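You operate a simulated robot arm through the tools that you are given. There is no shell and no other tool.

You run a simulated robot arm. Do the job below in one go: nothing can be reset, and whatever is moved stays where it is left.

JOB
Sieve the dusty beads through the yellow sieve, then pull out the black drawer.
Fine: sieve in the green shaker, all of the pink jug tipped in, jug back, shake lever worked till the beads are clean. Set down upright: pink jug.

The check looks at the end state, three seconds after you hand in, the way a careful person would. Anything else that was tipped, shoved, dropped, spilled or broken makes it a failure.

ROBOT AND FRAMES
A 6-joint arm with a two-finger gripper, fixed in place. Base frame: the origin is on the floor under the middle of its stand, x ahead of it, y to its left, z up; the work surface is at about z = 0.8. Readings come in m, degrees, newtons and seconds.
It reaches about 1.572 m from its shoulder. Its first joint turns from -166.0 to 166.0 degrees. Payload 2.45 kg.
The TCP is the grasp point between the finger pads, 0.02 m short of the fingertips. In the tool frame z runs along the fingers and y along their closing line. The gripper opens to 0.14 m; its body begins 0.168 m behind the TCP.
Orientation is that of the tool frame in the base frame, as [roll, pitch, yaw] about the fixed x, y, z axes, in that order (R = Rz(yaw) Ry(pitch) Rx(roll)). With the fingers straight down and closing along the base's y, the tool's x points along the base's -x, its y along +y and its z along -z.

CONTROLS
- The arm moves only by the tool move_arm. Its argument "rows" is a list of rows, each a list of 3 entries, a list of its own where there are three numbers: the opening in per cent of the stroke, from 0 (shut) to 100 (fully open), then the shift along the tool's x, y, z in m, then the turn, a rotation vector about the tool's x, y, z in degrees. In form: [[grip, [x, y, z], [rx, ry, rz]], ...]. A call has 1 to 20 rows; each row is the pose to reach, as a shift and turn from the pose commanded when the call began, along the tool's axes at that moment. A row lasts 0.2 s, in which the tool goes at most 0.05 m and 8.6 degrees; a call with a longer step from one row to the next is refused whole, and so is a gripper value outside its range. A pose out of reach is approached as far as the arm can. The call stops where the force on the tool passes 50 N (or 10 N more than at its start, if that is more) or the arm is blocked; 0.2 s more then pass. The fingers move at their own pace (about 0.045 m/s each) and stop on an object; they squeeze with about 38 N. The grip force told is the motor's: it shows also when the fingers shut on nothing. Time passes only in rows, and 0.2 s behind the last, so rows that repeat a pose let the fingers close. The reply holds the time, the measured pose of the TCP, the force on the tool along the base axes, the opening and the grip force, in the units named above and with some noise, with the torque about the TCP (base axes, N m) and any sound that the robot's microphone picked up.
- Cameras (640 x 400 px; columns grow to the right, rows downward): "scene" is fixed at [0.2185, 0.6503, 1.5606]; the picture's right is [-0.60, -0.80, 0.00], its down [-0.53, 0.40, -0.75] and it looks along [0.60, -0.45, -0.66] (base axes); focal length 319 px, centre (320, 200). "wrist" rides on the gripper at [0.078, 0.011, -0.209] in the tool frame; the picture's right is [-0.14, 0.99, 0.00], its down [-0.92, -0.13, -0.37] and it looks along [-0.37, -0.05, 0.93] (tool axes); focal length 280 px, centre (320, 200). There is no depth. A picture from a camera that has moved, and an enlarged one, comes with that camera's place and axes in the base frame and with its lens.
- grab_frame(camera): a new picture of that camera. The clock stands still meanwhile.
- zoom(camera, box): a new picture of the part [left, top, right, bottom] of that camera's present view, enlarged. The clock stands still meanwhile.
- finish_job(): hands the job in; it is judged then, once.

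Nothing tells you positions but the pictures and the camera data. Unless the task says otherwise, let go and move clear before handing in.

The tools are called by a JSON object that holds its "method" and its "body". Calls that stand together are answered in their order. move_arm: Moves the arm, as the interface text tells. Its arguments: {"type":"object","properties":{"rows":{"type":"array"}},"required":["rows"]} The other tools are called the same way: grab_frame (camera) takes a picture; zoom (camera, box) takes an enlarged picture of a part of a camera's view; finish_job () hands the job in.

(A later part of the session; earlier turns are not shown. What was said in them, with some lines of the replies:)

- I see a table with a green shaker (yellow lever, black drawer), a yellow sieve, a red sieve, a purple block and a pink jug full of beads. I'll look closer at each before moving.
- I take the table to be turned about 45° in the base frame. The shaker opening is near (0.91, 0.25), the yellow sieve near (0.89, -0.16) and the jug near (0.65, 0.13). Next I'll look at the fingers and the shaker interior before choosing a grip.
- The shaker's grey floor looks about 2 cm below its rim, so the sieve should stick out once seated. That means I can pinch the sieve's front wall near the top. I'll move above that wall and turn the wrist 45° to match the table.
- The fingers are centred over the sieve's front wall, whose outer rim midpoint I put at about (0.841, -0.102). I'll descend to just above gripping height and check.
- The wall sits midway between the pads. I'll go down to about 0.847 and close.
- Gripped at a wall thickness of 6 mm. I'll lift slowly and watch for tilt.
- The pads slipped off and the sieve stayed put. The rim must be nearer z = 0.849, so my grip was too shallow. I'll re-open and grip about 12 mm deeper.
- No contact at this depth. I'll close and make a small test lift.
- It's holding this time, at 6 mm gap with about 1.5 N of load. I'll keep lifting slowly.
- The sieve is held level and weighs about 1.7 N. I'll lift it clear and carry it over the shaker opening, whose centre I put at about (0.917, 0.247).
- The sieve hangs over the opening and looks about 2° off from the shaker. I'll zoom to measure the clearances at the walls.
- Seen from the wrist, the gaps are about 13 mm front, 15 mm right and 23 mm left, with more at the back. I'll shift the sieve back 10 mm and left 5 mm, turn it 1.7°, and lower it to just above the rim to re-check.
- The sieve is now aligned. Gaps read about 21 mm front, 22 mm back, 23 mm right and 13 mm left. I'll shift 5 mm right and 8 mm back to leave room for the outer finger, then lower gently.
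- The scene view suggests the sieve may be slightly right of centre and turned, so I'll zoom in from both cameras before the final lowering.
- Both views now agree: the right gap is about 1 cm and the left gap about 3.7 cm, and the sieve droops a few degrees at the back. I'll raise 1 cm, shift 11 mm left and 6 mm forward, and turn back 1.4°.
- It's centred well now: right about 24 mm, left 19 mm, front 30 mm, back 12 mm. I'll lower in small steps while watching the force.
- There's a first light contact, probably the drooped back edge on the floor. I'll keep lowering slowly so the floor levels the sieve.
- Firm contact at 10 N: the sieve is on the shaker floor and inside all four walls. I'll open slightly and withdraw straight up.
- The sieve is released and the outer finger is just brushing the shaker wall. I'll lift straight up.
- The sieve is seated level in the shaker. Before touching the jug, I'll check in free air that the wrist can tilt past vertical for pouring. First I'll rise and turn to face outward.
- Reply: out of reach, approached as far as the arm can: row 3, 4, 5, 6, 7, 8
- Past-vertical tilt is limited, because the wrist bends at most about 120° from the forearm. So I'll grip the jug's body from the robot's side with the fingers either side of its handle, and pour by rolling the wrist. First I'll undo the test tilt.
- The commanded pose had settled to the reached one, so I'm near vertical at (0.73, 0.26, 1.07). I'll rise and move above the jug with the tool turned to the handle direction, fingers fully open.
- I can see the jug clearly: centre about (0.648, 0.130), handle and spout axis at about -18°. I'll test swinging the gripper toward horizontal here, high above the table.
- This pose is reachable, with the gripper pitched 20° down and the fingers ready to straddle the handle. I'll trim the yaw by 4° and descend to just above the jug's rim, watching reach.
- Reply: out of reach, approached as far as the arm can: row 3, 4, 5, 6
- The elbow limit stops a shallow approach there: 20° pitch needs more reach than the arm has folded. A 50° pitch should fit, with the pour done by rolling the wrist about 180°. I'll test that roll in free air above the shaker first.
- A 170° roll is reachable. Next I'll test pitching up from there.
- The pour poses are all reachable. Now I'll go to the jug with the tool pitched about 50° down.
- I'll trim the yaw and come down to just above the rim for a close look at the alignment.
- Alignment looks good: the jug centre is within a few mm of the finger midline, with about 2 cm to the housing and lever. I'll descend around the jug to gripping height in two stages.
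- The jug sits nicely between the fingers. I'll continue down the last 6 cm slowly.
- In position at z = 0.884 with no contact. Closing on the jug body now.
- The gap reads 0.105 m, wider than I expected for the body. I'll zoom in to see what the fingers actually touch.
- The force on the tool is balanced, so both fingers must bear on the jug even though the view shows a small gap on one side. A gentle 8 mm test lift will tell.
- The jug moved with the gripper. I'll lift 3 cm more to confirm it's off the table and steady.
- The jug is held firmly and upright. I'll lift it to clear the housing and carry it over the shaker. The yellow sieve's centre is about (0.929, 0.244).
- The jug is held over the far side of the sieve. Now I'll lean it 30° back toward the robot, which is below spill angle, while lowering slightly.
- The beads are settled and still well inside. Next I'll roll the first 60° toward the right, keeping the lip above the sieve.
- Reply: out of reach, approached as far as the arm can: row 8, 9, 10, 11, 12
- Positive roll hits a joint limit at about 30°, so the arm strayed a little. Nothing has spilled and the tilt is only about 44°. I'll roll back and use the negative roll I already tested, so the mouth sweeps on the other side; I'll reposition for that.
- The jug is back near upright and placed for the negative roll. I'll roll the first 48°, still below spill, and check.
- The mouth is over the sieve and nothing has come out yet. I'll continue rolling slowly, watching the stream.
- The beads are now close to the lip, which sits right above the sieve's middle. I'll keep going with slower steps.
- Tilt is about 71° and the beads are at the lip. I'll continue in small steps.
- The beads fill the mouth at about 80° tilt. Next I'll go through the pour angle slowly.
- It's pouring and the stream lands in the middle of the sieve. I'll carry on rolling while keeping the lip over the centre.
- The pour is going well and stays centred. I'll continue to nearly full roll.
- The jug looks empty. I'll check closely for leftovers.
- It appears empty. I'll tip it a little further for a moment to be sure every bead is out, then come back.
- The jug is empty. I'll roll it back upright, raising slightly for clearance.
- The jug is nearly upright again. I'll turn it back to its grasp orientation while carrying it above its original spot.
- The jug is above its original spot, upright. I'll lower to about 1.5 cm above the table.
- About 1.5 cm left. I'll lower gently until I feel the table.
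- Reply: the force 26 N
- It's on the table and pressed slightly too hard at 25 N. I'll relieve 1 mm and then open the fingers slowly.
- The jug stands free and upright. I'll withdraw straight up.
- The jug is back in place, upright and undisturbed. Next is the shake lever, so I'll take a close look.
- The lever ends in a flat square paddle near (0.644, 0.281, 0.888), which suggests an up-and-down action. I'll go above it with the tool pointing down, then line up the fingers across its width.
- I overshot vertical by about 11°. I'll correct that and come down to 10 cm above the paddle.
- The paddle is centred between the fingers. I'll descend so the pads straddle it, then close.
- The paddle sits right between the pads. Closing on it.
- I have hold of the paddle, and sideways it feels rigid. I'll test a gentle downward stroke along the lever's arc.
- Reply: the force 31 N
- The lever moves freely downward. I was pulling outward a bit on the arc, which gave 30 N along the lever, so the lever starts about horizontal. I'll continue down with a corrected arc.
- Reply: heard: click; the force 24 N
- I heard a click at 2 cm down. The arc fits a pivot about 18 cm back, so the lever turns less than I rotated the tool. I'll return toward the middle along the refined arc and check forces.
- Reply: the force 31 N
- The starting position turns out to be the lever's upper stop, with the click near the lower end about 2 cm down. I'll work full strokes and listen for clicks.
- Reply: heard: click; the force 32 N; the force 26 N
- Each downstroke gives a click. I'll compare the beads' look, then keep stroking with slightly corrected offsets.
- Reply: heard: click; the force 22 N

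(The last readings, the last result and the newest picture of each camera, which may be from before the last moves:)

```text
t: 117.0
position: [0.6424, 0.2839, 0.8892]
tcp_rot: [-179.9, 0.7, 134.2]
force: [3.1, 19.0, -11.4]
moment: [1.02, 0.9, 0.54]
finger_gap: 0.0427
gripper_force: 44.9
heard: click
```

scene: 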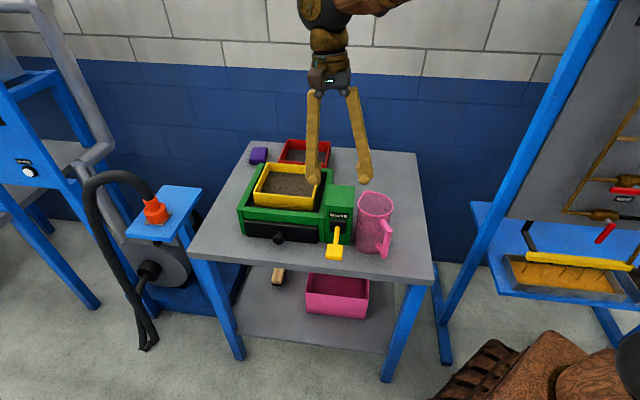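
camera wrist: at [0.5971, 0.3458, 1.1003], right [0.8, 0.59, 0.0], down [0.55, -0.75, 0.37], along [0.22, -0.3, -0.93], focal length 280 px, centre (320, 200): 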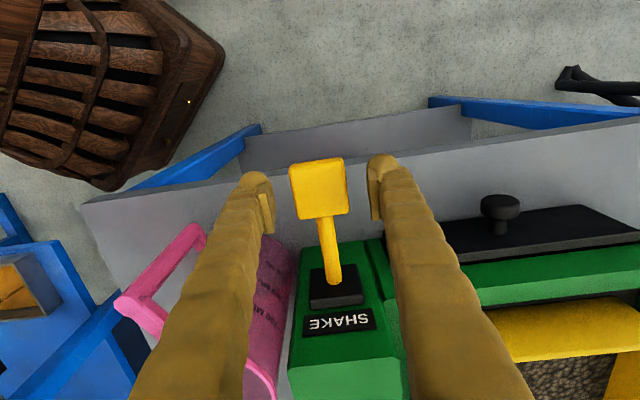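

The clicks keep coming. I'll trim offsets and do several strokes in a row.

{"method": "move_arm", "body": {"rows": [[0, [0.0001, 0.0003, 0.0097], [0, -1.5, 0]], [0, [-0.0005, 0.0003, 0.0195], [0, -3, 0]], [0, [-0.0005, 0.0003, 0.0198], [0, -3, 0]], [0, [0.0001, 0.0003, 0.0097], [0, -1.5, 0]], [0, [0.0003, 0.0003, 0.0005], [0, 0, 0]], [0, [0.0001, 0.0003, 0.0097], [0, -1.5, 0]], [0, [-0.0005, 0.0003, 0.0195], [0, -3, 0]], [0, [-0.0005, 0.0003, 0.0198], [0, -3, 0]], [0, [0.0001, 0.0003, 0.0097], [0, -1.5, 0]], [0, [0.0003, 0.0003, 0.0005], [0, 0, 0]], [0, [0.0003, 0.0003, 0.0005], [0, 0, 0]]]}}

{"method": "zoom", "body": {"camera": "scene", "box": [255, 160, 325, 205]}}

{"method": "zoom", "body": {"camera": "scene", "box": [300, 180, 390, 270]}}

```text
t: 119.4
position: [0.643, 0.2827, 0.888]
tcp_rot: [180.0, 0.7, 134.2]
force: [2.1, 14.9, -26.5]
moment: [0.15, 0.03, 0.56]
finger_gap: 0.0425
gripper_force: 44.9
heard: click
```

```text
8.89 times, centred on (290, 182) of scene
camera zoom: at [0.2185, 0.6503, 1.5606], right [-0.6, -0.8, 0.0], down [-0.53, 0.4, -0.75], along [0.6, -0.45, -0.66], focal length 2837 px, centre (587, 356)
```

zoom: 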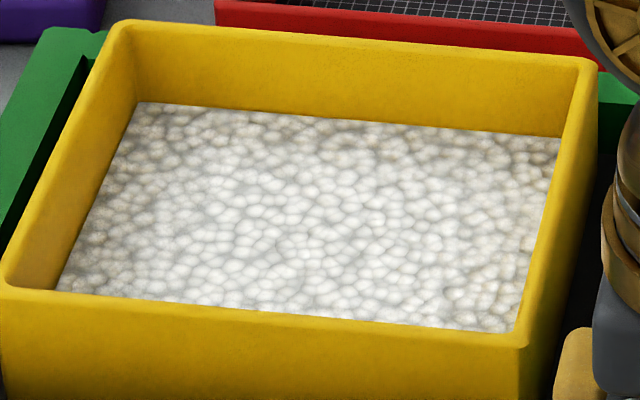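

```text
4.44 times, centred on (345, 225) of scene
camera zoom: at [0.2185, 0.6503, 1.5606], right [-0.6, -0.8, 0.0], down [-0.53, 0.4, -0.75], along [0.6, -0.45, -0.66], focal length 1419 px, centre (209, 89)
```

zoom: 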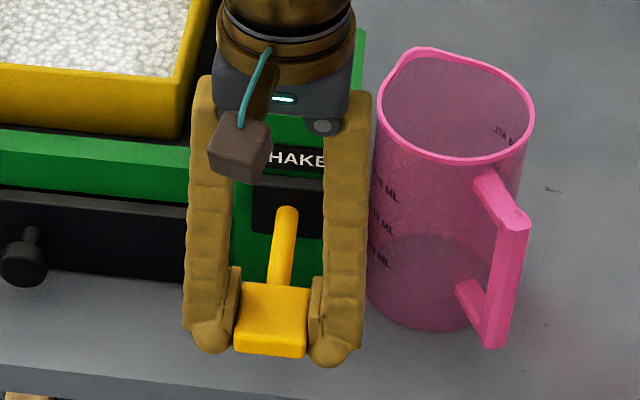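

The beads have turned mostly white, with a little dust tint left at the edges. I'll do two more strokes and compare.

{"method": "move_arm", "body": {"rows": [[0, [-0.0002, -0.0001, 0.0095], [0, -1.5, 0]], [0, [-0.0008, -0.0001, 0.0192], [0, -3, 0]], [0, [-0.0008, -0.0001, 0.0195], [0, -3, 0]], [0, [-0.0002, -0.0001, 0.0095], [0, -1.5, 0]], [0, [0, -0.0001, 0.0008], [0, 0, 0]], [0, [-0.0002, -0.0001, 0.0095], [0, -1.5, 0]], [0, [-0.0008, -0.0001, 0.0192], [0, -3, 0]], [0, [-0.0008, -0.0001, 0.0195], [0, -3, 0]], [0, [-0.0002, -0.0001, 0.0095], [0, -1.5, 0]], [0, [0, -0.0001, 0.0008], [0, 0, 0]], [0, [0, -0.0001, 0.0008], [0, 0, 0]]]}}

{"method": "zoom", "body": {"camera": "scene", "box": [255, 160, 325, 205]}}

```text
t: 121.7
position: [0.6429, 0.2832, 0.8842]
tcp_rot: [-179.9, 0.6, 134.4]
force: [10.3, 6.5, -15.5]
moment: [-0.26, -0.43, 0.74]
finger_gap: 0.0428
gripper_force: 44.8
stopped in row 11: the force on the tool passed its limit at 56 N (the readings are from after the stop); the commanded pose is now the measured one
```

```text
8.89 times, centred on (290, 182) of scene
camera zoom: at [0.2185, 0.6503, 1.5606], right [-0.6, -0.8, 0.0], down [-0.53, 0.4, -0.75], along [0.6, -0.45, -0.66], focal length 2837 px, centre (587, 356)
```

zoom: 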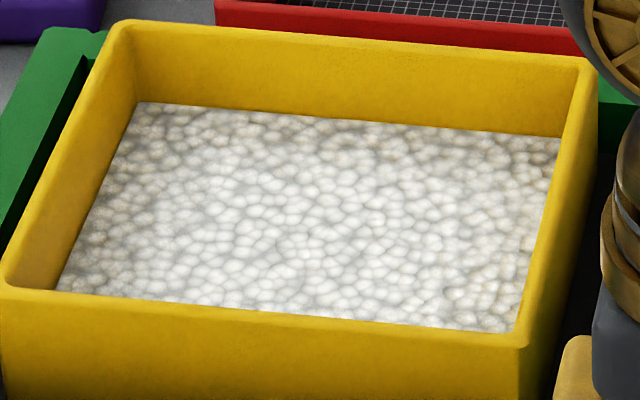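

There were no clicks that time, the top stop was reached early, and the beads look unchanged. I'll check how the paddle sits in the grip and the bead colour against the earlier view.

{"method": "zoom", "body": {"camera": "scene", "box": [315, 200, 375, 270]}}

{"method": "zoom", "body": {"camera": "wrist", "box": [240, 130, 400, 330]}}

{"method": "grab_frame", "body": {"camera": "scene"}}

```text
5.71 times, centred on (345, 235) of scene
camera zoom: at [0.2185, 0.6503, 1.5606], right [-0.6, -0.8, 0.0], down [-0.53, 0.4, -0.75], along [0.6, -0.45, -0.66], focal length 1824 px, centre (177, 0)
```

zoom: 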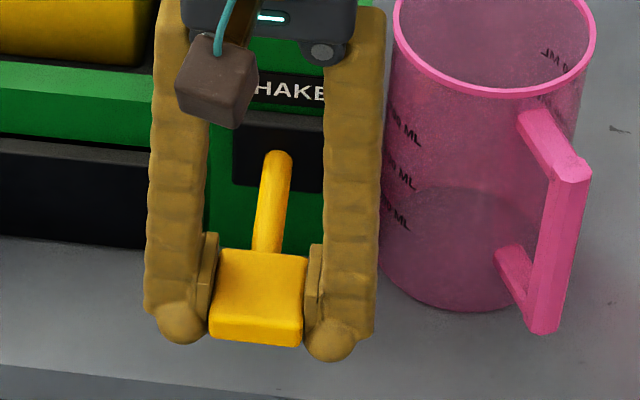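

```text
2.00 times, centred on (320, 230) of wrist
camera zoom: at [0.5945, 0.3495, 1.0933], right [0.8, 0.59, 0.0], down [0.55, -0.74, 0.38], along [0.23, -0.31, -0.92], focal length 561 px, centre (320, 140)
```

zoom: 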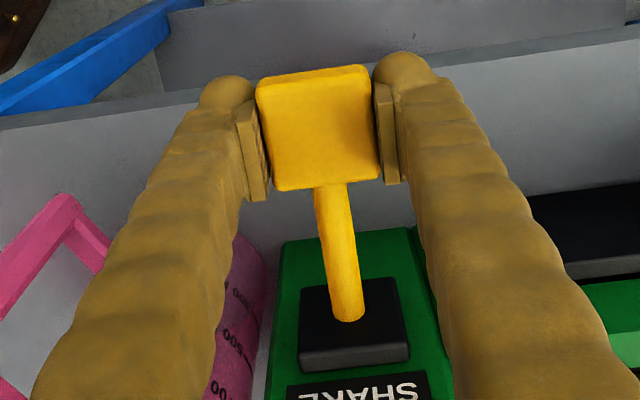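

```text
taken
```

scene: 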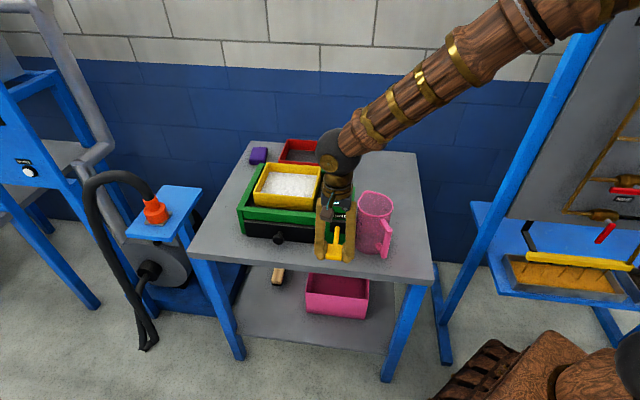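

The paddle has slipped about 5 mm in the grip, so the last strokes likely fell short of the click point. I'll re-grip at the proper height and repeat.

{"method": "move_arm", "body": {"rows": [[40, [0, 0, 0], [0, 0, 0]], [45, [0, 0, 0], [0, 0, 0]], [45, [0, 0, -0.003], [0, 0, 0]], [45, [0, 0, -0.0055], [0, 0, 0]], [45, [0, 0, -0.0055], [0, 0, 0]]]}}

{"method": "zoom", "body": {"camera": "scene", "box": [315, 200, 375, 270]}}

{"method": "zoom", "body": {"camera": "wrist", "box": [240, 130, 400, 330]}}

```text
t: 122.9
position: [0.6425, 0.2831, 0.8897]
tcp_rot: [-179.9, 0.7, 134.4]
force: [0.7, -0.5, -0.4]
moment: [0.0, -0.01, -0.03]
finger_gap: 0.0632
gripper_force: 0.1
```

```text
5.71 times, centred on (345, 235) of scene
camera zoom: at [0.2185, 0.6503, 1.5606], right [-0.6, -0.8, 0.0], down [-0.53, 0.4, -0.75], along [0.6, -0.45, -0.66], focal length 1824 px, centre (177, 0)
```

zoom: 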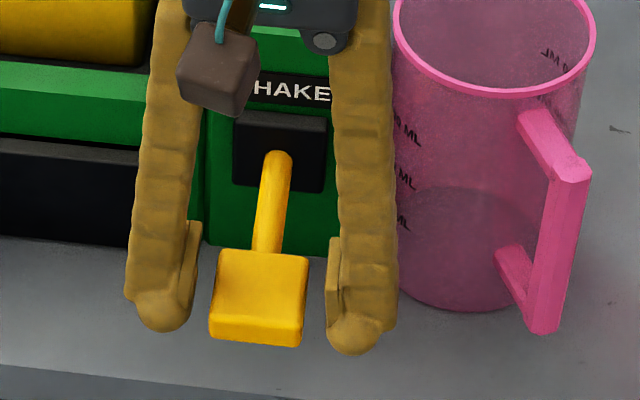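

```text
2.00 times, centred on (320, 230) of wrist
camera zoom: at [0.5942, 0.3491, 1.0993], right [0.8, 0.59, 0.0], down [0.55, -0.74, 0.38], along [0.23, -0.31, -0.92], focal length 561 px, centre (320, 140)
```

zoom: 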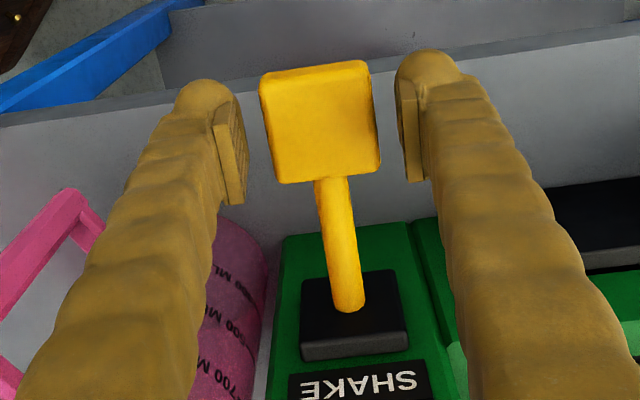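

The lever is back at its rest position and centred between the pads. I'll re-grip and do a slower full stroke, a bit deeper.

{"method": "move_arm", "body": {"rows": [[30, [0, 0, 0], [0, 0, 0]], [15, [0, 0, 0], [0, 0, 0]], [0, [0, 0, 0], [0, 0, 0]], [0, [0, 0, 0], [0, 0, 0]], [0, [0, 0, 0.004], [0, -1.2, 0]], [0, [-0.0002, 0, 0.009], [0, -2.2, 0]], [0, [-0.0005, 0, 0.014], [0, -3.2, 0]], [0, [-0.0009, 0, 0.018], [0, -4, 0]], [0, [-0.0011, 0, 0.0205], [0, -4.5, 0]], [0, [-0.0011, 0, 0.0215], [0, -4.8, 0]], [0, [-0.0011, 0, 0.0215], [0, -4.8, 0]]]}}

{"method": "zoom", "body": {"camera": "scene", "box": [255, 160, 325, 205]}}

```text
t: 125.3
position: [0.642, 0.2823, 0.8697]
tcp_rot: [-179.9, 5.6, 134.4]
force: [20.6, -2.7, 18.8]
moment: [-0.6, -0.94, 0.53]
finger_gap: 0.0428
gripper_force: 44.6
heard: click
```

```text
8.89 times, centred on (290, 182) of scene
camera zoom: at [0.2185, 0.6503, 1.5606], right [-0.6, -0.8, 0.0], down [-0.53, 0.4, -0.75], along [0.6, -0.45, -0.66], focal length 2837 px, centre (587, 356)
```

zoom: 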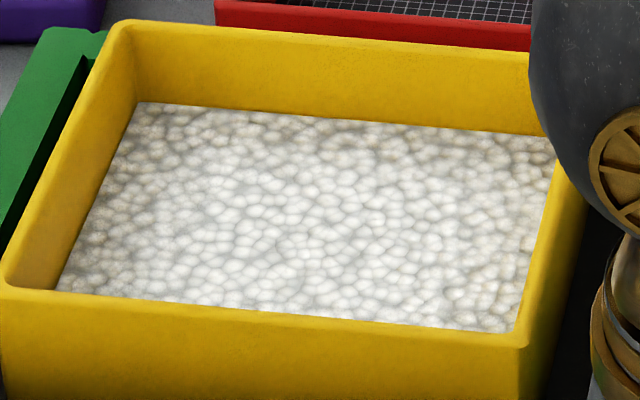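

It clicked, and the beads look exactly as before, white and clean. I'll bring the lever back up and do one more stroke for certainty.

{"method": "move_arm", "body": {"rows": [[0, [-0.0003, 0, -0.004], [0, 1, 0]], [0, [0.0002, 0, -0.0095], [0, 2.2, 0]], [0, [0.0005, 0, -0.0145], [0, 3.4, 0]], [0, [0.0007, 0, -0.0185], [0, 4.4, 0]], [0, [0.0005, 0, -0.0145], [0, 3.4, 0]], [0, [0.0002, 0, -0.0095], [0, 2.2, 0]], [0, [-0.0003, 0, -0.004], [0, 1, 0]], [0, [-0.0006, 0, 0.0005], [0, 0, 0]], [0, [-0.0006, 0, 0.0005], [0, 0, 0]]]}}

{"method": "move_arm", "body": {"rows": [[0, [0.0003, 0, -0.0045], [0, 1, 0]], [0, [0.0008, 0, -0.01], [0, 2.2, 0]], [0, [0.0011, 0, -0.015], [0, 3.4, 0]], [0, [0.0012, 0, -0.018], [0, 4.4, 0]], [0, [0.0012, 0, -0.019], [0, 4.8, 0]], [0, [0.0012, 0, -0.019], [0, 4.8, 0]]]}}

{"method": "zoom", "body": {"camera": "scene", "box": [255, 160, 325, 205]}}

{"method": "zoom", "body": {"camera": "scene", "box": [230, 150, 390, 270]}}

```text
t: 127.3
position: [0.6438, 0.282, 0.8694]
tcp_rot: [179.9, 5.6, 134.5]
force: [18.0, 24.7, 15.5]
moment: [-0.4, -0.99, 0.62]
finger_gap: 0.043
gripper_force: 44.5
heard: click
```

```text
t: 128.7
position: [0.6421, 0.2842, 0.887]
tcp_rot: [-180.0, 0.7, 134.3]
force: [33.0, 13.6, -7.4]
moment: [0.78, 0.54, 0.35]
finger_gap: 0.0431
gripper_force: 45.1
```

```text
8.89 times, centred on (290, 182) of scene
camera zoom: at [0.2185, 0.6503, 1.5606], right [-0.6, -0.8, 0.0], down [-0.53, 0.4, -0.75], along [0.6, -0.45, -0.66], focal length 2837 px, centre (587, 356)
```

zoom: 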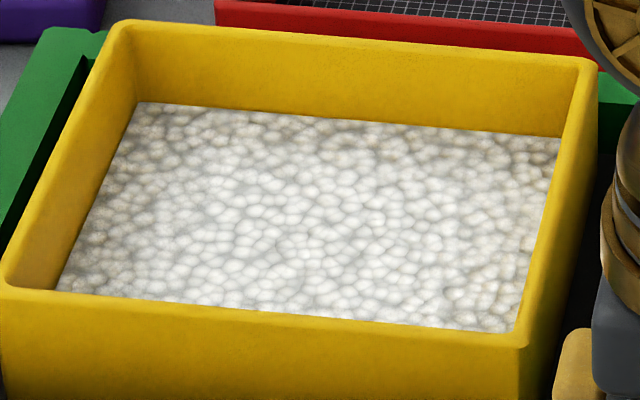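

```text
3.33 times, centred on (310, 210) of scene
camera zoom: at [0.2185, 0.6503, 1.5606], right [-0.6, -0.8, 0.0], down [-0.53, 0.4, -0.75], along [0.6, -0.45, -0.66], focal length 1064 px, centre (353, 167)
```

zoom: 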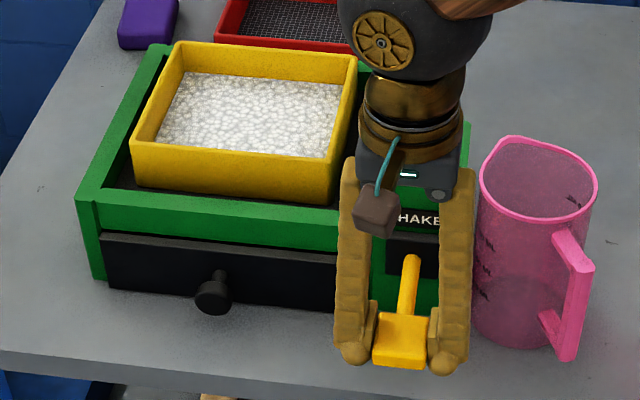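

The beads are clean and no longer changing. I'll release the lever and rise clear.

{"method": "move_arm", "body": {"rows": [[35, [0, 0, 0], [0, 0, 0]], [50, [0, 0, 0], [0, 0, 0]], [55, [0, 0, 0], [0, 0, 0]], [55, [0, 0, 0], [0, 0, 0]], [55, [0, 0, -0.02], [0, 0, 0]], [55, [0, 0, -0.05], [0, 0, 0]], [55, [0, 0, -0.09], [0, 0, 0]], [55, [0, 0, -0.13], [0, 0, 0]], [55, [0, 0, -0.15], [0, 0, 0]]]}}

{"method": "grab_frame", "body": {"camera": "wrist"}}

{"method": "zoom", "body": {"camera": "scene", "box": [230, 190, 390, 270]}}

```text
t: 130.7
position: [0.641, 0.2858, 1.0376]
tcp_rot: [-179.9, 0.7, 134.4]
force: [1.2, -0.8, 0.0]
moment: [-0.01, -0.01, 0.02]
finger_gap: 0.0772
gripper_force: 0.1
```

```text
taken
camera wrist: at [0.5929, 0.3513, 1.2463], right [0.8, 0.59, 0.0], down [0.55, -0.74, 0.38], along [0.23, -0.31, -0.92], focal length 280 px, centre (320, 200)
```

wrist: 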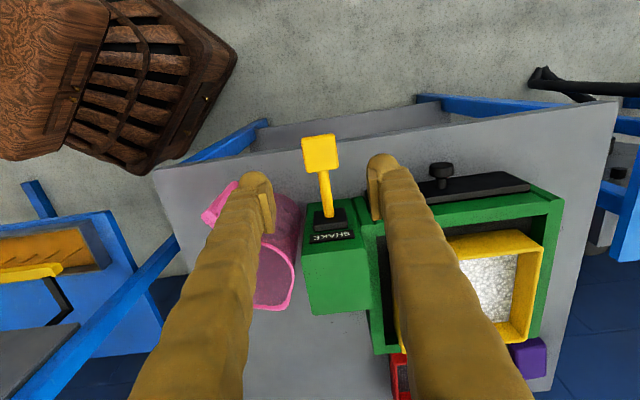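

```text
4.00 times, centred on (310, 230) of scene
camera zoom: at [0.2185, 0.6503, 1.5606], right [-0.6, -0.8, 0.0], down [-0.53, 0.4, -0.75], along [0.6, -0.45, -0.66], focal length 1277 px, centre (360, 80)
```

zoom: 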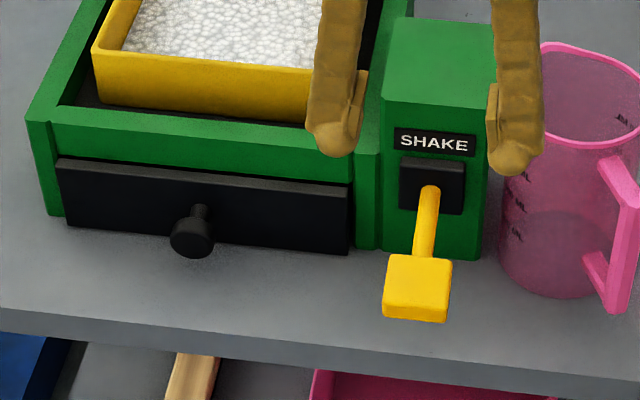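

The lever is at rest and everything else is undisturbed. Now the drawer: its knob is at about (0.816, 0.362, 0.829). I'll move above it.

{"method": "move_arm", "body": {"rows": [[55, [-0.0136, 0.0357, 0.0], [0, 0.2, 0]], [55, [-0.0272, 0.0713, 0.005], [0, 0.4, 0]], [55, [-0.0408, 0.107, 0.015], [0, 0.6, 0]], [55, [-0.0544, 0.1426, 0.025], [0, 0.7, 0]], [55, [-0.068, 0.1783, 0.0376], [0, 0.7, 0]], [55, [-0.068, 0.1783, 0.0376], [0, 0.7, 0]]]}}

{"method": "grab_frame", "body": {"camera": "wrist"}}

{"method": "zoom", "body": {"camera": "scene", "box": [220, 160, 360, 270]}}

```text
t: 132.1
position: [0.8149, 0.3613, 0.9997]
tcp_rot: [-179.8, 0.0, 134.4]
force: [0.4, -0.4, 0.1]
moment: [0.01, -0.01, 0.02]
finger_gap: 0.077
gripper_force: 0.0
```

```text
taken
camera wrist: at [0.7689, 0.4252, 1.2098], right [0.8, 0.59, 0.0], down [0.55, -0.75, 0.37], along [0.22, -0.3, -0.93], focal length 280 px, centre (320, 200)
```

wrist: 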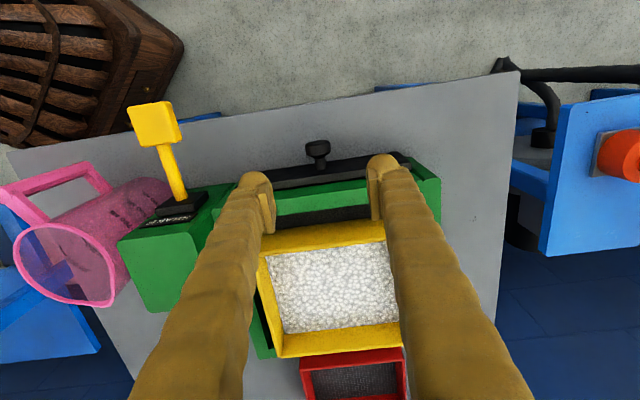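

```text
3.64 times, centred on (290, 215) of scene
camera zoom: at [0.2185, 0.6503, 1.5606], right [-0.6, -0.8, 0.0], down [-0.53, 0.4, -0.75], along [0.6, -0.45, -0.66], focal length 1161 px, centre (429, 146)
```

zoom: 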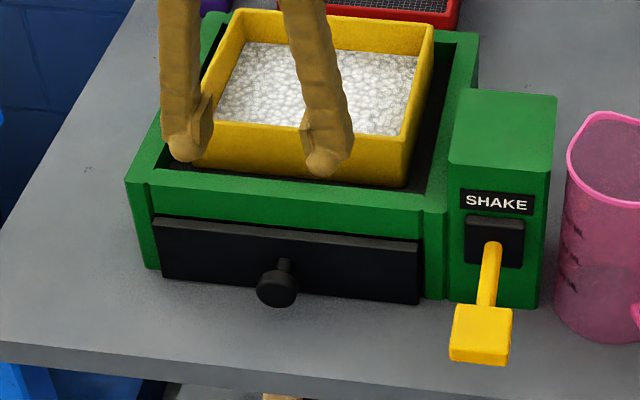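

The knob is centred between the fingers. I'll descend to it carefully.

{"method": "move_arm", "body": {"rows": [[50, [0.001, -0.0005, 0.035], [0, 0, 0]], [45, [0.001, -0.0005, 0.07], [0, 0, 0]], [45, [0.001, -0.0005, 0.1], [0, 0, 0]], [45, [0.001, -0.0005, 0.13], [0, 0, 0]], [45, [0.001, -0.0005, 0.15], [0, 0, 0]], [45, [0.001, -0.0005, 0.15], [0, 0, 0]]]}}

{"method": "grab_frame", "body": {"camera": "wrist"}}

{"method": "zoom", "body": {"camera": "scene", "box": [240, 190, 340, 265]}}

```text
t: 133.5
position: [0.8145, 0.362, 0.8507]
tcp_rot: [-179.9, 0.0, 134.3]
force: [0.3, 0.8, -1.1]
moment: [0.01, 0.01, 0.03]
finger_gap: 0.0628
gripper_force: 0.1
```

```text
taken
camera wrist: at [0.7675, 0.4258, 1.0602], right [0.8, 0.59, 0.0], down [0.55, -0.75, 0.37], along [0.22, -0.3, -0.93], focal length 280 px, centre (320, 200)
```

wrist: 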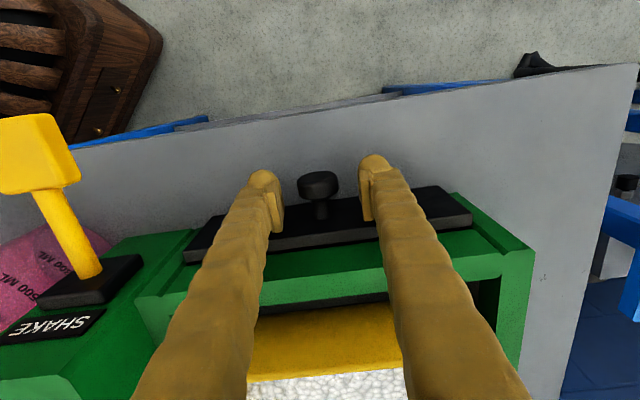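

```text
5.33 times, centred on (290, 228) of scene
camera zoom: at [0.2185, 0.6503, 1.5606], right [-0.6, -0.8, 0.0], down [-0.53, 0.4, -0.75], along [0.6, -0.45, -0.66], focal length 1702 px, centre (480, 53)
```

zoom: 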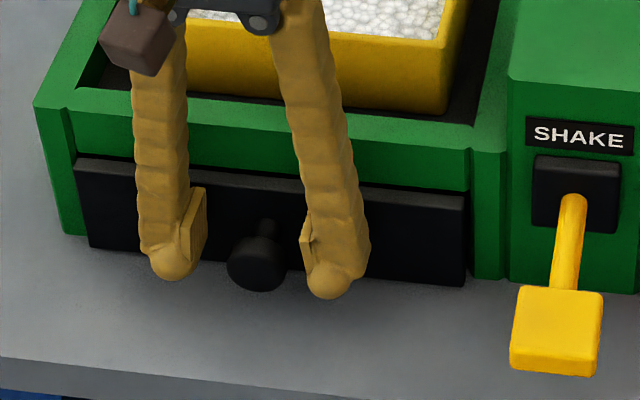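

Aligned. Going down the last 2 cm and closing on the knob.

{"method": "move_arm", "body": {"rows": [[45, [0, 0, 0.01], [0, 0, 0]], [45, [0, 0, 0.019], [0, 0, 0]], [30, [0, 0, 0.019], [0, 0, 0]], [15, [0, 0, 0.019], [0, 0, 0]], [0, [0, 0, 0.019], [0, 0, 0]], [0, [0, 0, 0.019], [0, 0, 0]], [0, [0, 0, 0.019], [0, 0, 0]]]}}

{"method": "grab_frame", "body": {"camera": "wrist"}}

{"method": "zoom", "body": {"camera": "scene", "box": [240, 190, 340, 265]}}

```text
t: 135.1
position: [0.813, 0.3613, 0.8312]
tcp_rot: [-179.9, 0.0, 134.3]
force: [-25.0, -23.5, 3.3]
moment: [0.14, -0.22, -0.06]
finger_gap: 0.0299
gripper_force: 45.1
```

```text
taken
camera wrist: at [0.7673, 0.4251, 1.0408], right [0.8, 0.59, 0.0], down [0.55, -0.75, 0.37], along [0.22, -0.3, -0.93], focal length 280 px, centre (320, 200)
```

wrist: 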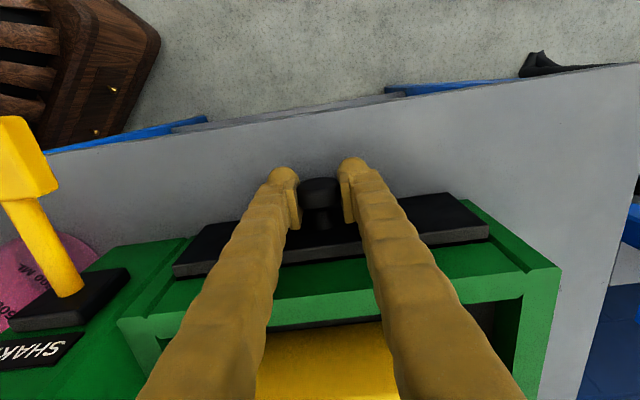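

```text
5.33 times, centred on (290, 228) of scene
camera zoom: at [0.2185, 0.6503, 1.5606], right [-0.6, -0.8, 0.0], down [-0.53, 0.4, -0.75], along [0.6, -0.45, -0.66], focal length 1702 px, centre (480, 53)
```

zoom: 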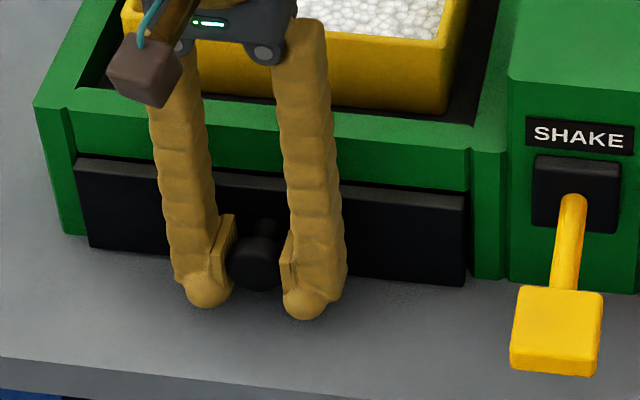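

The knob is gripped, with 34 N of sideways load from a slight misalignment. I'll shift about 1 mm to relieve it and pull the first 2 cm.

{"method": "move_arm", "body": {"rows": [[0, [0, -0.0012, 0], [0, 0, 0]], [0, [0.004, -0.0012, 0], [0, 0, 0]], [0, [0.009, -0.0012, 0], [0, 0, 0]], [0, [0.014, -0.0012, 0], [0, 0, 0]], [0, [0.02, -0.0012, 0], [0, 0, 0]], [0, [0.02, -0.0012, 0], [0, 0, 0]]]}}

{"method": "zoom", "body": {"camera": "scene", "box": [240, 190, 340, 265]}}

```text
t: 136.5
position: [0.7991, 0.3753, 0.8319]
tcp_rot: [-179.7, 0.0, 134.3]
force: [-25.5, -21.6, -4.5]
moment: [0.13, -0.2, 0.03]
finger_gap: 0.0301
gripper_force: 44.9
```

```text
5.33 times, centred on (290, 228) of scene
camera zoom: at [0.2185, 0.6503, 1.5606], right [-0.6, -0.8, 0.0], down [-0.53, 0.4, -0.75], along [0.6, -0.45, -0.66], focal length 1702 px, centre (480, 53)
```

zoom: 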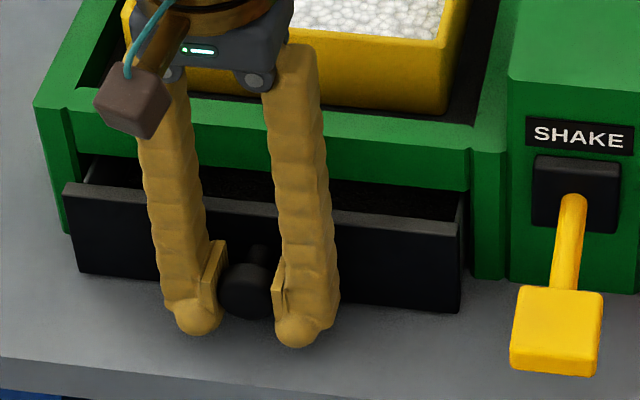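

The drawer slides easily. The sideways load is still about 33 N, so I'll relieve it more and see how it responds before pulling further.

{"method": "move_arm", "body": {"rows": [[0, [0, -0.0008, 0], [0, 0, 0]], [0, [0, -0.0016, 0], [0, 0, 0]], [0, [0, -0.0016, 0], [0, 0, 0]]]}}

```text
t: 137.3
position: [0.7983, 0.3751, 0.8305]
tcp_rot: [-179.9, 0.1, 134.3]
force: [-3.3, -1.0, -21.8]
moment: [0.07, -0.03, -0.02]
finger_gap: 0.0299
gripper_force: 44.9
```

The load is relieved. The drawer axis is about 2° off my pull line, so I'll pull further with that correction.

{"method": "move_arm", "body": {"rows": [[0, [0.008, -0.0003, 0.0004], [0, 0, 0]], [0, [0.018, -0.0007, 0.0004], [0, 0, 0]], [0, [0.028, -0.0011, 0.0004], [0, 0, 0]], [0, [0.038, -0.0015, 0.0004], [0, 0, 0]], [0, [0.045, -0.0018, 0.0004], [0, 0, 0]], [0, [0.045, -0.0018, 0.0004], [0, 0, 0]]]}}

{"method": "zoom", "body": {"camera": "scene", "box": [220, 180, 360, 280]}}

```text
t: 138.4
position: [0.7698, 0.4035, 0.8312]
tcp_rot: [179.9, 0.2, 134.3]
force: [4.7, 6.4, -11.1]
moment: [-0.04, 0.02, -0.02]
finger_gap: 0.03
gripper_force: 45.0
stopped in row 5: the force on the tool passed its limit at 52 N (the readings are from after the stop); the commanded pose is now the measured one
```

```text
4.00 times, centred on (290, 230) of scene
camera zoom: at [0.2185, 0.6503, 1.5606], right [-0.6, -0.8, 0.0], down [-0.53, 0.4, -0.75], along [0.6, -0.45, -0.66], focal length 1277 px, centre (440, 80)
```

zoom: 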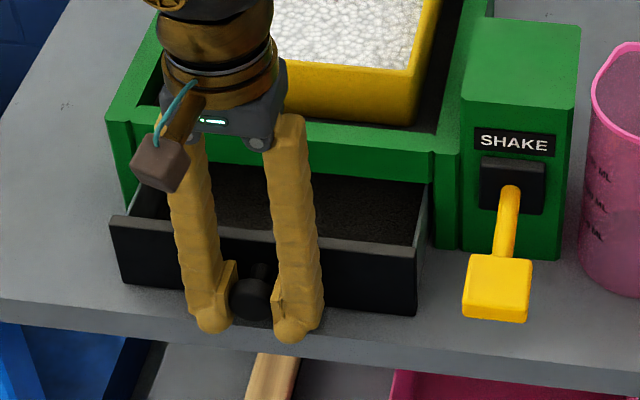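

It stopped at a force limit after 6 cm. I'll try a few millimetres more to see whether this is an end stop or just binding.

{"method": "move_arm", "body": {"rows": [[0, [0.001, 0.0001, 0.0003], [0, 0, 0]], [0, [0.002, 0.0001, 0.0003], [0, 0, 0]], [0, [0.003, 0.0001, 0.0003], [0, 0, 0]]]}}

```text
t: 139.2
position: [0.7685, 0.4046, 0.8317]
tcp_rot: [179.9, 0.1, 134.4]
force: [6.8, 4.9, -10.4]
moment: [-0.08, -0.02, -0.01]
finger_gap: 0.0301
gripper_force: 45.0
```

It still moves freely, so that was just a transient. I'll continue pulling at a gentler pace.

{"method": "move_arm", "body": {"rows": [[0, [0.004, 0, 0], [0, 0, 0]], [0, [0.008, -0.0001, 0], [0, 0, 0]], [0, [0.012, -0.0002, 0], [0, 0, 0]], [0, [0.016, -0.0003, 0], [0, 0, 0]], [0, [0.02, -0.0004, 0], [0, 0, 0]], [0, [0.02, -0.0004, 0], [0, 0, 0]]]}}

{"method": "zoom", "body": {"camera": "scene", "box": [220, 180, 360, 280]}}

```text
t: 140.6
position: [0.7541, 0.4186, 0.8308]
tcp_rot: [180.0, 0.1, 134.4]
force: [8.8, 9.3, -7.3]
moment: [-0.13, 0.04, -0.01]
finger_gap: 0.0301
gripper_force: 44.8
```

```text
4.00 times, centred on (290, 230) of scene
camera zoom: at [0.2185, 0.6503, 1.5606], right [-0.6, -0.8, 0.0], down [-0.53, 0.4, -0.75], along [0.6, -0.45, -0.66], focal length 1277 px, centre (440, 80)
```

zoom: 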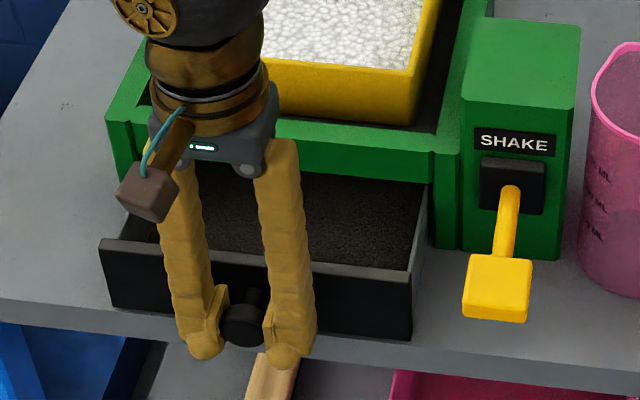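

The drawer is out about 8 cm with the dust showing inside. I'll keep pulling gently toward its stop.

{"method": "move_arm", "body": {"rows": [[0, [0.004, 0.0004, 0], [0, 0, 0]], [0, [0.009, 0.0003, 0], [0, 0, 0]], [0, [0.014, 0.0002, 0], [0, 0, 0]], [0, [0.019, 0.0001, 0], [0, 0, 0]], [0, [0.024, 0, 0], [0, 0, 0]], [0, [0.029, -0.0001, 0], [0, 0, 0]], [0, [0.029, -0.0001, 0], [0, 0, 0]]]}}

{"method": "zoom", "body": {"camera": "scene", "box": [220, 180, 360, 280]}}

```text
t: 142.2
position: [0.734, 0.4395, 0.8315]
tcp_rot: [179.9, 0.1, 134.4]
force: [2.3, 0.7, 4.2]
moment: [-0.06, 0.0, -0.07]
finger_gap: 0.0301
gripper_force: 45.5
```

```text
4.00 times, centred on (290, 230) of scene
camera zoom: at [0.2185, 0.6503, 1.5606], right [-0.6, -0.8, 0.0], down [-0.53, 0.4, -0.75], along [0.6, -0.45, -0.66], focal length 1277 px, centre (440, 80)
```

zoom: 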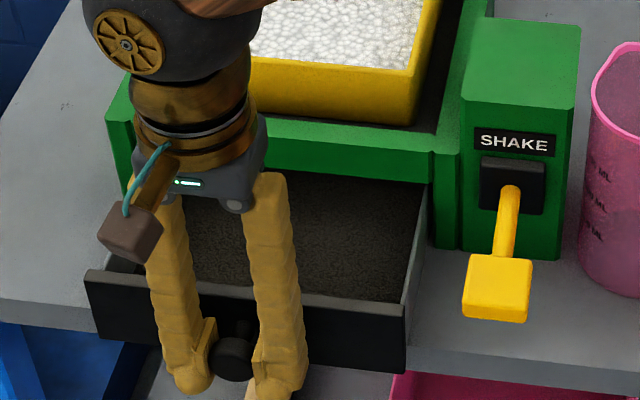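

Out 11 cm with no stop yet and the drawer still well inside its guides. I'll go a little further in small steps.

{"method": "move_arm", "body": {"rows": [[0, [0.004, 0, 0], [0, 0, 0]], [0, [0.008, -0.0001, 0], [0, 0, 0]], [0, [0.012, -0.0002, 0], [0, 0, 0]], [0, [0.016, -0.0003, 0], [0, 0, 0]], [0, [0.02, -0.0004, 0], [0, 0, 0]], [0, [0.02, -0.0004, 0], [0, 0, 0]]]}}

{"method": "zoom", "body": {"camera": "scene", "box": [220, 180, 360, 280]}}

```text
t: 143.6
position: [0.7204, 0.454, 0.8301]
tcp_rot: [179.9, 0.0, 134.4]
force: [6.3, 7.4, 0.9]
moment: [-0.12, -0.03, 0.04]
finger_gap: 0.0301
gripper_force: 45.0
```

```text
4.00 times, centred on (290, 230) of scene
camera zoom: at [0.2185, 0.6503, 1.5606], right [-0.6, -0.8, 0.0], down [-0.53, 0.4, -0.75], along [0.6, -0.45, -0.66], focal length 1277 px, centre (440, 80)
```

zoom: 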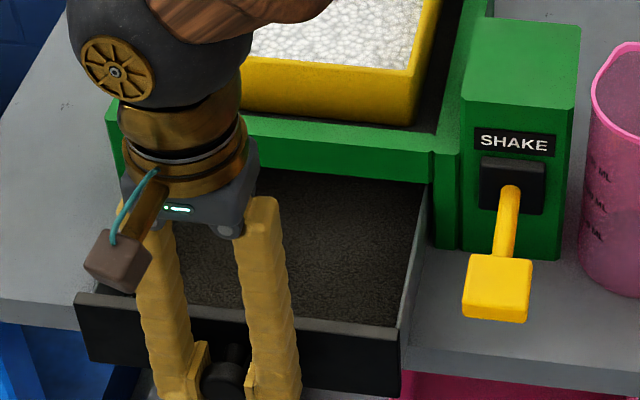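

Out 13 cm and still smooth. I'll go one more small increment to look for the stop.

{"method": "move_arm", "body": {"rows": [[0, [0.003, 0.0002, 0], [0, 0, 0]], [0, [0.006, 0.0002, 0], [0, 0, 0]], [0, [0.009, 0.0001, 0], [0, 0, 0]], [0, [0.012, 0, 0], [0, 0, 0]], [0, [0.015, -0.0001, 0], [0, 0, 0]], [0, [0.015, -0.0001, 0], [0, 0, 0]]]}}

{"method": "zoom", "body": {"camera": "scene", "box": [220, 180, 360, 280]}}

{"method": "grab_frame", "body": {"camera": "wrist"}}

```text
t: 145.0
position: [0.7087, 0.4648, 0.8325]
tcp_rot: [179.9, 0.2, 134.3]
force: [7.4, 6.8, 5.2]
moment: [-0.02, 0.05, -0.09]
finger_gap: 0.0299
gripper_force: 45.1
```

```text
4.00 times, centred on (290, 230) of scene
camera zoom: at [0.2185, 0.6503, 1.5606], right [-0.6, -0.8, 0.0], down [-0.53, 0.4, -0.75], along [0.6, -0.45, -0.66], focal length 1277 px, centre (440, 80)
```

zoom: 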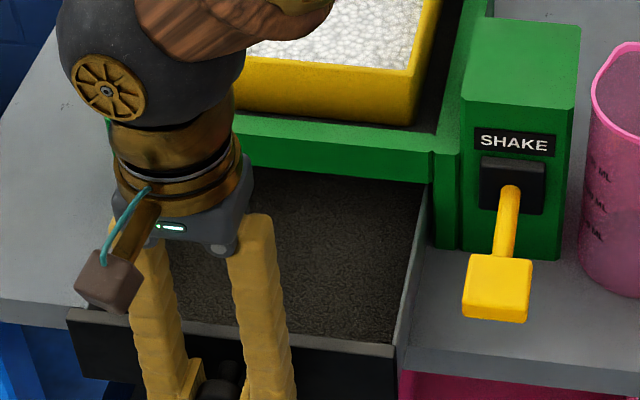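

```text
taken
camera wrist: at [0.6626, 0.5279, 1.0411], right [0.8, 0.59, 0.0], down [0.55, -0.75, 0.37], along [0.22, -0.3, -0.93], focal length 280 px, centre (320, 200)
```

wrist: 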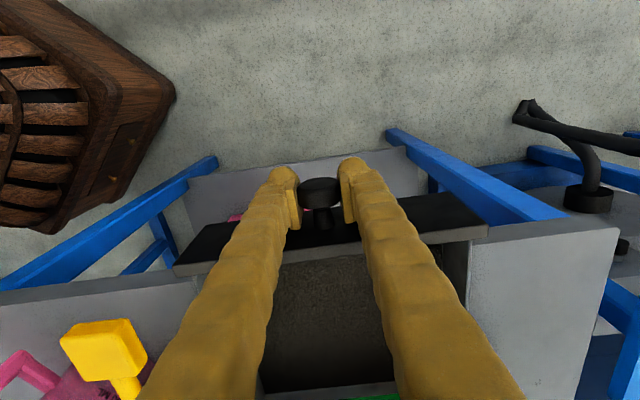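

Out nearly 15 cm. I'll try one last slow centimetre to see whether the stop is close.

{"method": "move_arm", "body": {"rows": [[0, [0.002, 0.0002, 0], [0, 0, 0]], [0, [0.004, 0.0002, 0], [0, 0, 0]], [0, [0.006, 0.0001, 0], [0, 0, 0]], [0, [0.008, 0.0001, 0], [0, 0, 0]], [0, [0.01, 0, 0], [0, 0, 0]], [0, [0.01, 0, 0], [0, 0, 0]]]}}

{"method": "zoom", "body": {"camera": "wrist", "box": [160, 150, 500, 400]}}

```text
t: 146.4
position: [0.7021, 0.4711, 0.831]
tcp_rot: [179.9, 0.2, 134.3]
force: [-0.5, -0.3, 11.3]
moment: [-0.03, -0.04, 0.01]
finger_gap: 0.03
gripper_force: 44.8
```

```text
1.60 times, centred on (330, 275) of wrist
camera zoom: at [0.6553, 0.5353, 1.0411], right [0.8, 0.59, 0.0], down [0.55, -0.75, 0.37], along [0.22, -0.3, -0.93], focal length 449 px, centre (304, 80)
```

zoom: 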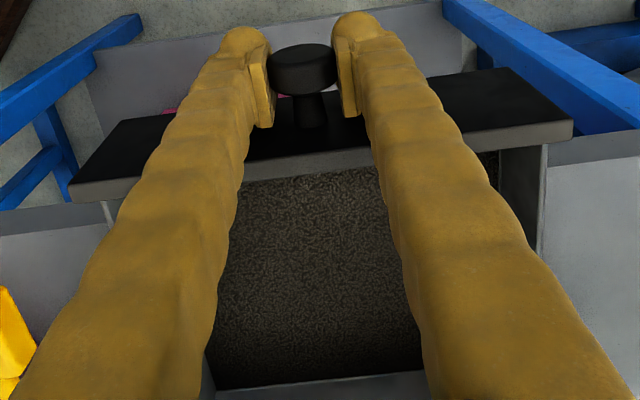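

I can see what may be the drawer's back wall edge appearing, so I won't pull further without a good look.

{"method": "zoom", "body": {"camera": "scene", "box": [225, 185, 335, 285]}}

{"method": "grab_frame", "body": {"camera": "wrist"}}

{"method": "zoom", "body": {"camera": "wrist", "box": [240, 300, 440, 400]}}

```text
4.00 times, centred on (280, 235) of scene
camera zoom: at [0.2185, 0.6503, 1.5606], right [-0.6, -0.8, 0.0], down [-0.53, 0.4, -0.75], along [0.6, -0.45, -0.66], focal length 1277 px, centre (480, 60)
```

zoom: 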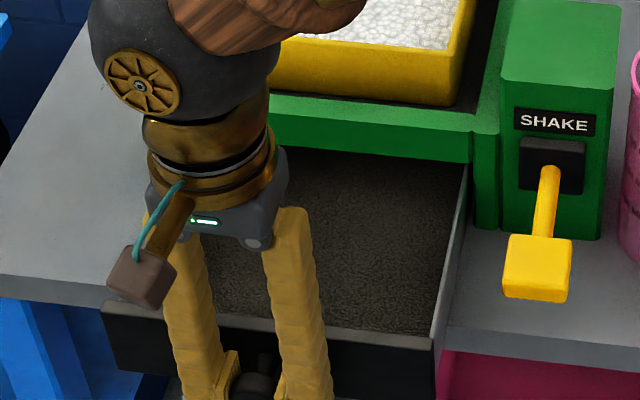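

```text
taken
camera wrist: at [0.6553, 0.5353, 1.0411], right [0.8, 0.59, 0.0], down [0.55, -0.75, 0.37], along [0.22, -0.3, -0.93], focal length 280 px, centre (320, 200)
```

wrist: 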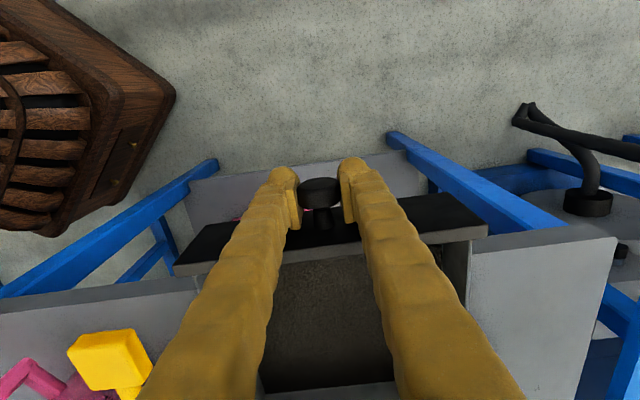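

```text
3.20 times, centred on (340, 350) of wrist
camera zoom: at [0.6553, 0.5353, 1.0411], right [0.8, 0.59, 0.0], down [0.55, -0.75, 0.37], along [0.22, -0.3, -0.93], focal length 897 px, centre (256, -280)
```

zoom: 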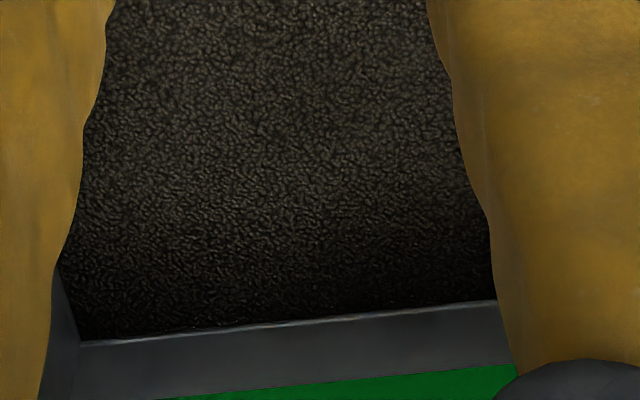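

The back wall is still about 5–6 cm inside the housing, so the drawer is roughly three quarters out and safely held. That's enough, so I'll release the knob and rise.

{"method": "move_arm", "body": {"rows": [[25, [0, 0, 0], [0, 0, 0]], [35, [0, 0, 0], [0, 0, 0]], [45, [0, 0, 0], [0, 0, 0]], [45, [0, 0, 0], [0, 0, 0]], [45, [0, 0, -0.015], [0, 0, 0]], [45, [0, 0, -0.04], [0, 0, 0]], [45, [0, 0, -0.08], [0, 0, 0]], [45, [0, 0, -0.12], [0, 0, 0]], [45, [0, 0, -0.16], [0, 0, 0]], [45, [0, 0, -0.2], [0, 0, 0]]]}}

{"method": "grab_frame", "body": {"camera": "scene"}}

{"method": "grab_frame", "body": {"camera": "wrist"}}

```text
t: 148.6
position: [0.7012, 0.4714, 1.0304]
tcp_rot: [-180.0, 0.1, 134.2]
force: [0.1, -0.4, 0.1]
moment: [-0.03, 0.02, 0.01]
finger_gap: 0.0632
gripper_force: 0.1
```

```text
taken
```

scene: 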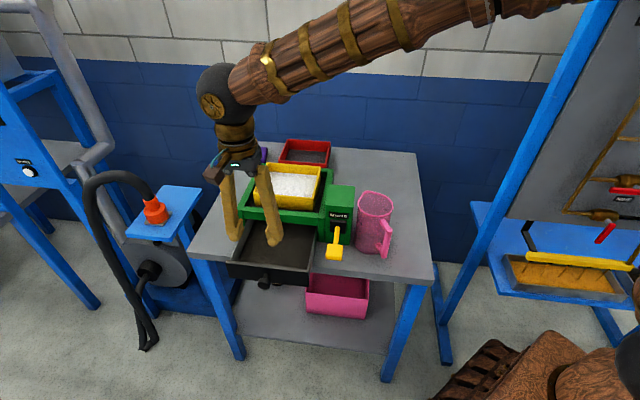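

```text
taken
camera wrist: at [0.6549, 0.535, 1.2407], right [0.8, 0.59, 0.0], down [0.55, -0.75, 0.37], along [0.22, -0.3, -0.93], focal length 280 px, centre (320, 200)
```

wrist: 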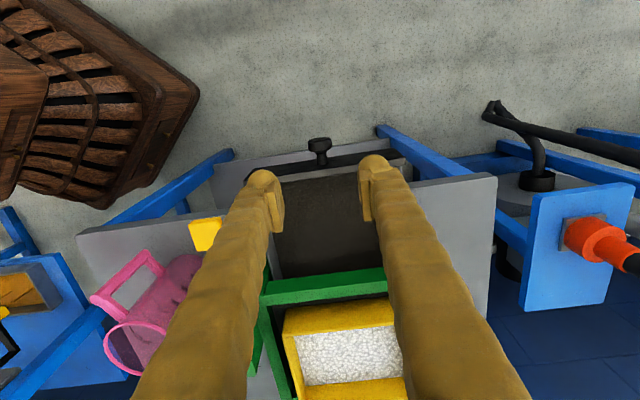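

The drawer stays out and everything stands. I'll rise higher, retreat from the work area and take a final look.

{"method": "move_arm", "body": {"rows": [[45, [0, 0, -0.04], [0, 0, 0]], [45, [0, 0, -0.08], [0, 0, 0]], [45, [0, 0, -0.12], [0, 0, 0]], [45, [0, 0, -0.16], [0, 0, 0]], [45, [0, 0, -0.19], [0, 0, 0]], [45, [-0.015, -0.033, -0.19], [0, 0, 0]], [45, [-0.029, -0.066, -0.19], [0, 0, 0]], [45, [-0.044, -0.098, -0.19], [0, 0, 0]], [45, [-0.058, -0.131, -0.19], [0, 0, 0]], [45, [-0.073, -0.164, -0.19], [0, 0, 0]], [45, [-0.0876, -0.1968, -0.19], [0, 0, 0]], [45, [-0.0876, -0.1968, -0.19], [0, 0, 0]]]}}

{"method": "grab_frame", "body": {"camera": "scene"}}

{"method": "zoom", "body": {"camera": "scene", "box": [190, 130, 440, 300]}}

{"method": "grab_frame", "body": {"camera": "wrist"}}

```text
t: 151.2
position: [0.6216, 0.2708, 1.221]
tcp_rot: [179.9, 0.1, 134.4]
force: [0.1, -0.4, 0.0]
moment: [-0.01, -0.02, 0.0]
finger_gap: 0.0629
gripper_force: 0.1
```

```text
taken
```

scene: 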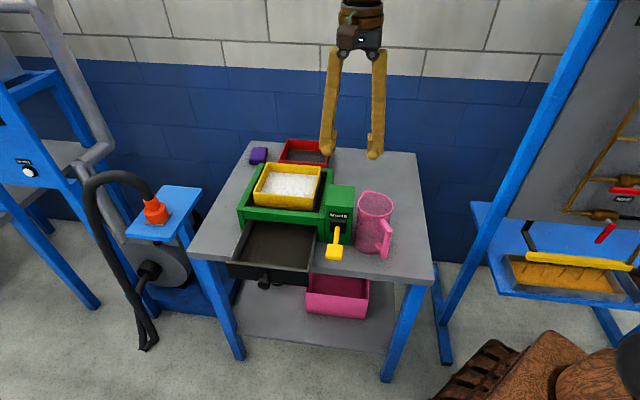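

```text
2.35 times, centred on (315, 215) of scene
camera zoom: at [0.2185, 0.6503, 1.5606], right [-0.6, -0.8, 0.0], down [-0.53, 0.4, -0.75], along [0.6, -0.45, -0.66], focal length 751 px, centre (332, 165)
```

zoom: 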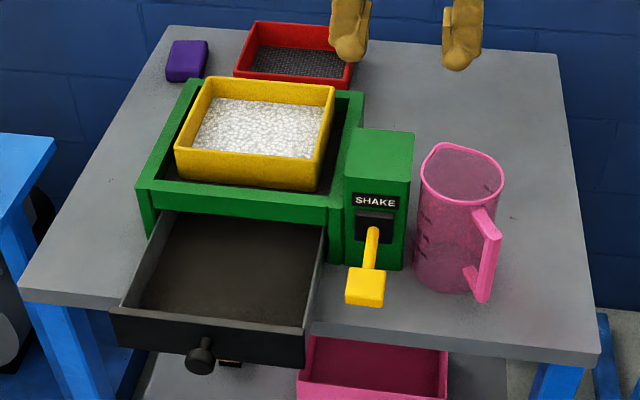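

```text
taken
camera wrist: at [0.5751, 0.3342, 1.4309], right [0.8, 0.59, 0.0], down [0.55, -0.75, 0.37], along [0.22, -0.3, -0.93], focal length 280 px, centre (320, 200)
```

wrist: 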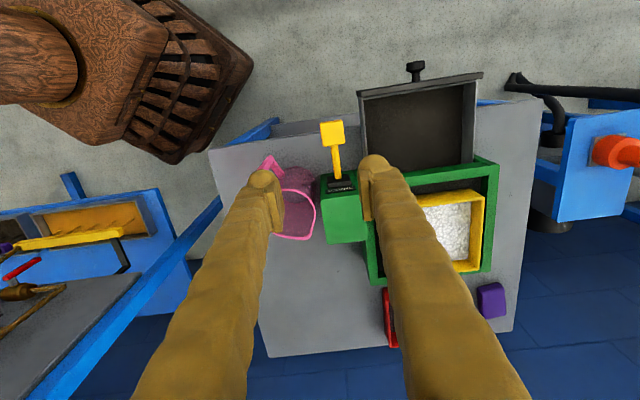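

The final view shows the yellow sieve seated in the green shaker with clean white beads. The pink jug is empty and upright at its spot, the lever is at rest, and the black drawer is out with the dust in it. Nothing else has moved and the arm is clear, so I'm handing in.

{"method": "finish_job", "body": {}}

```text
The job is handed in.
```

The sieving job is finished and handed in; I haven't seen the result of the check.

- **Sieve:** The yellow sieve is in the green shaker, level and inside all four walls. My first grip on it slipped while it was still on the table; the second held.
- **Jug:** All the beads went into the sieve with none spilled that I could see. The pink jug is empty and upright, within about 5 mm of where it started.
- **Beads:** I worked the shake lever through about nine strokes. The beads turned white and stopped changing, although a faint darker tint remains at the edges of the sieve.
- **Drawer:** The black drawer is pulled out about 16 cm, roughly three quarters of its length, with the dust in it. I did not reach its end stop and left the rest in so it would not come free.

The red sieve, the purple block and the rest of the table look undisturbed. The arm has let go and is clear.
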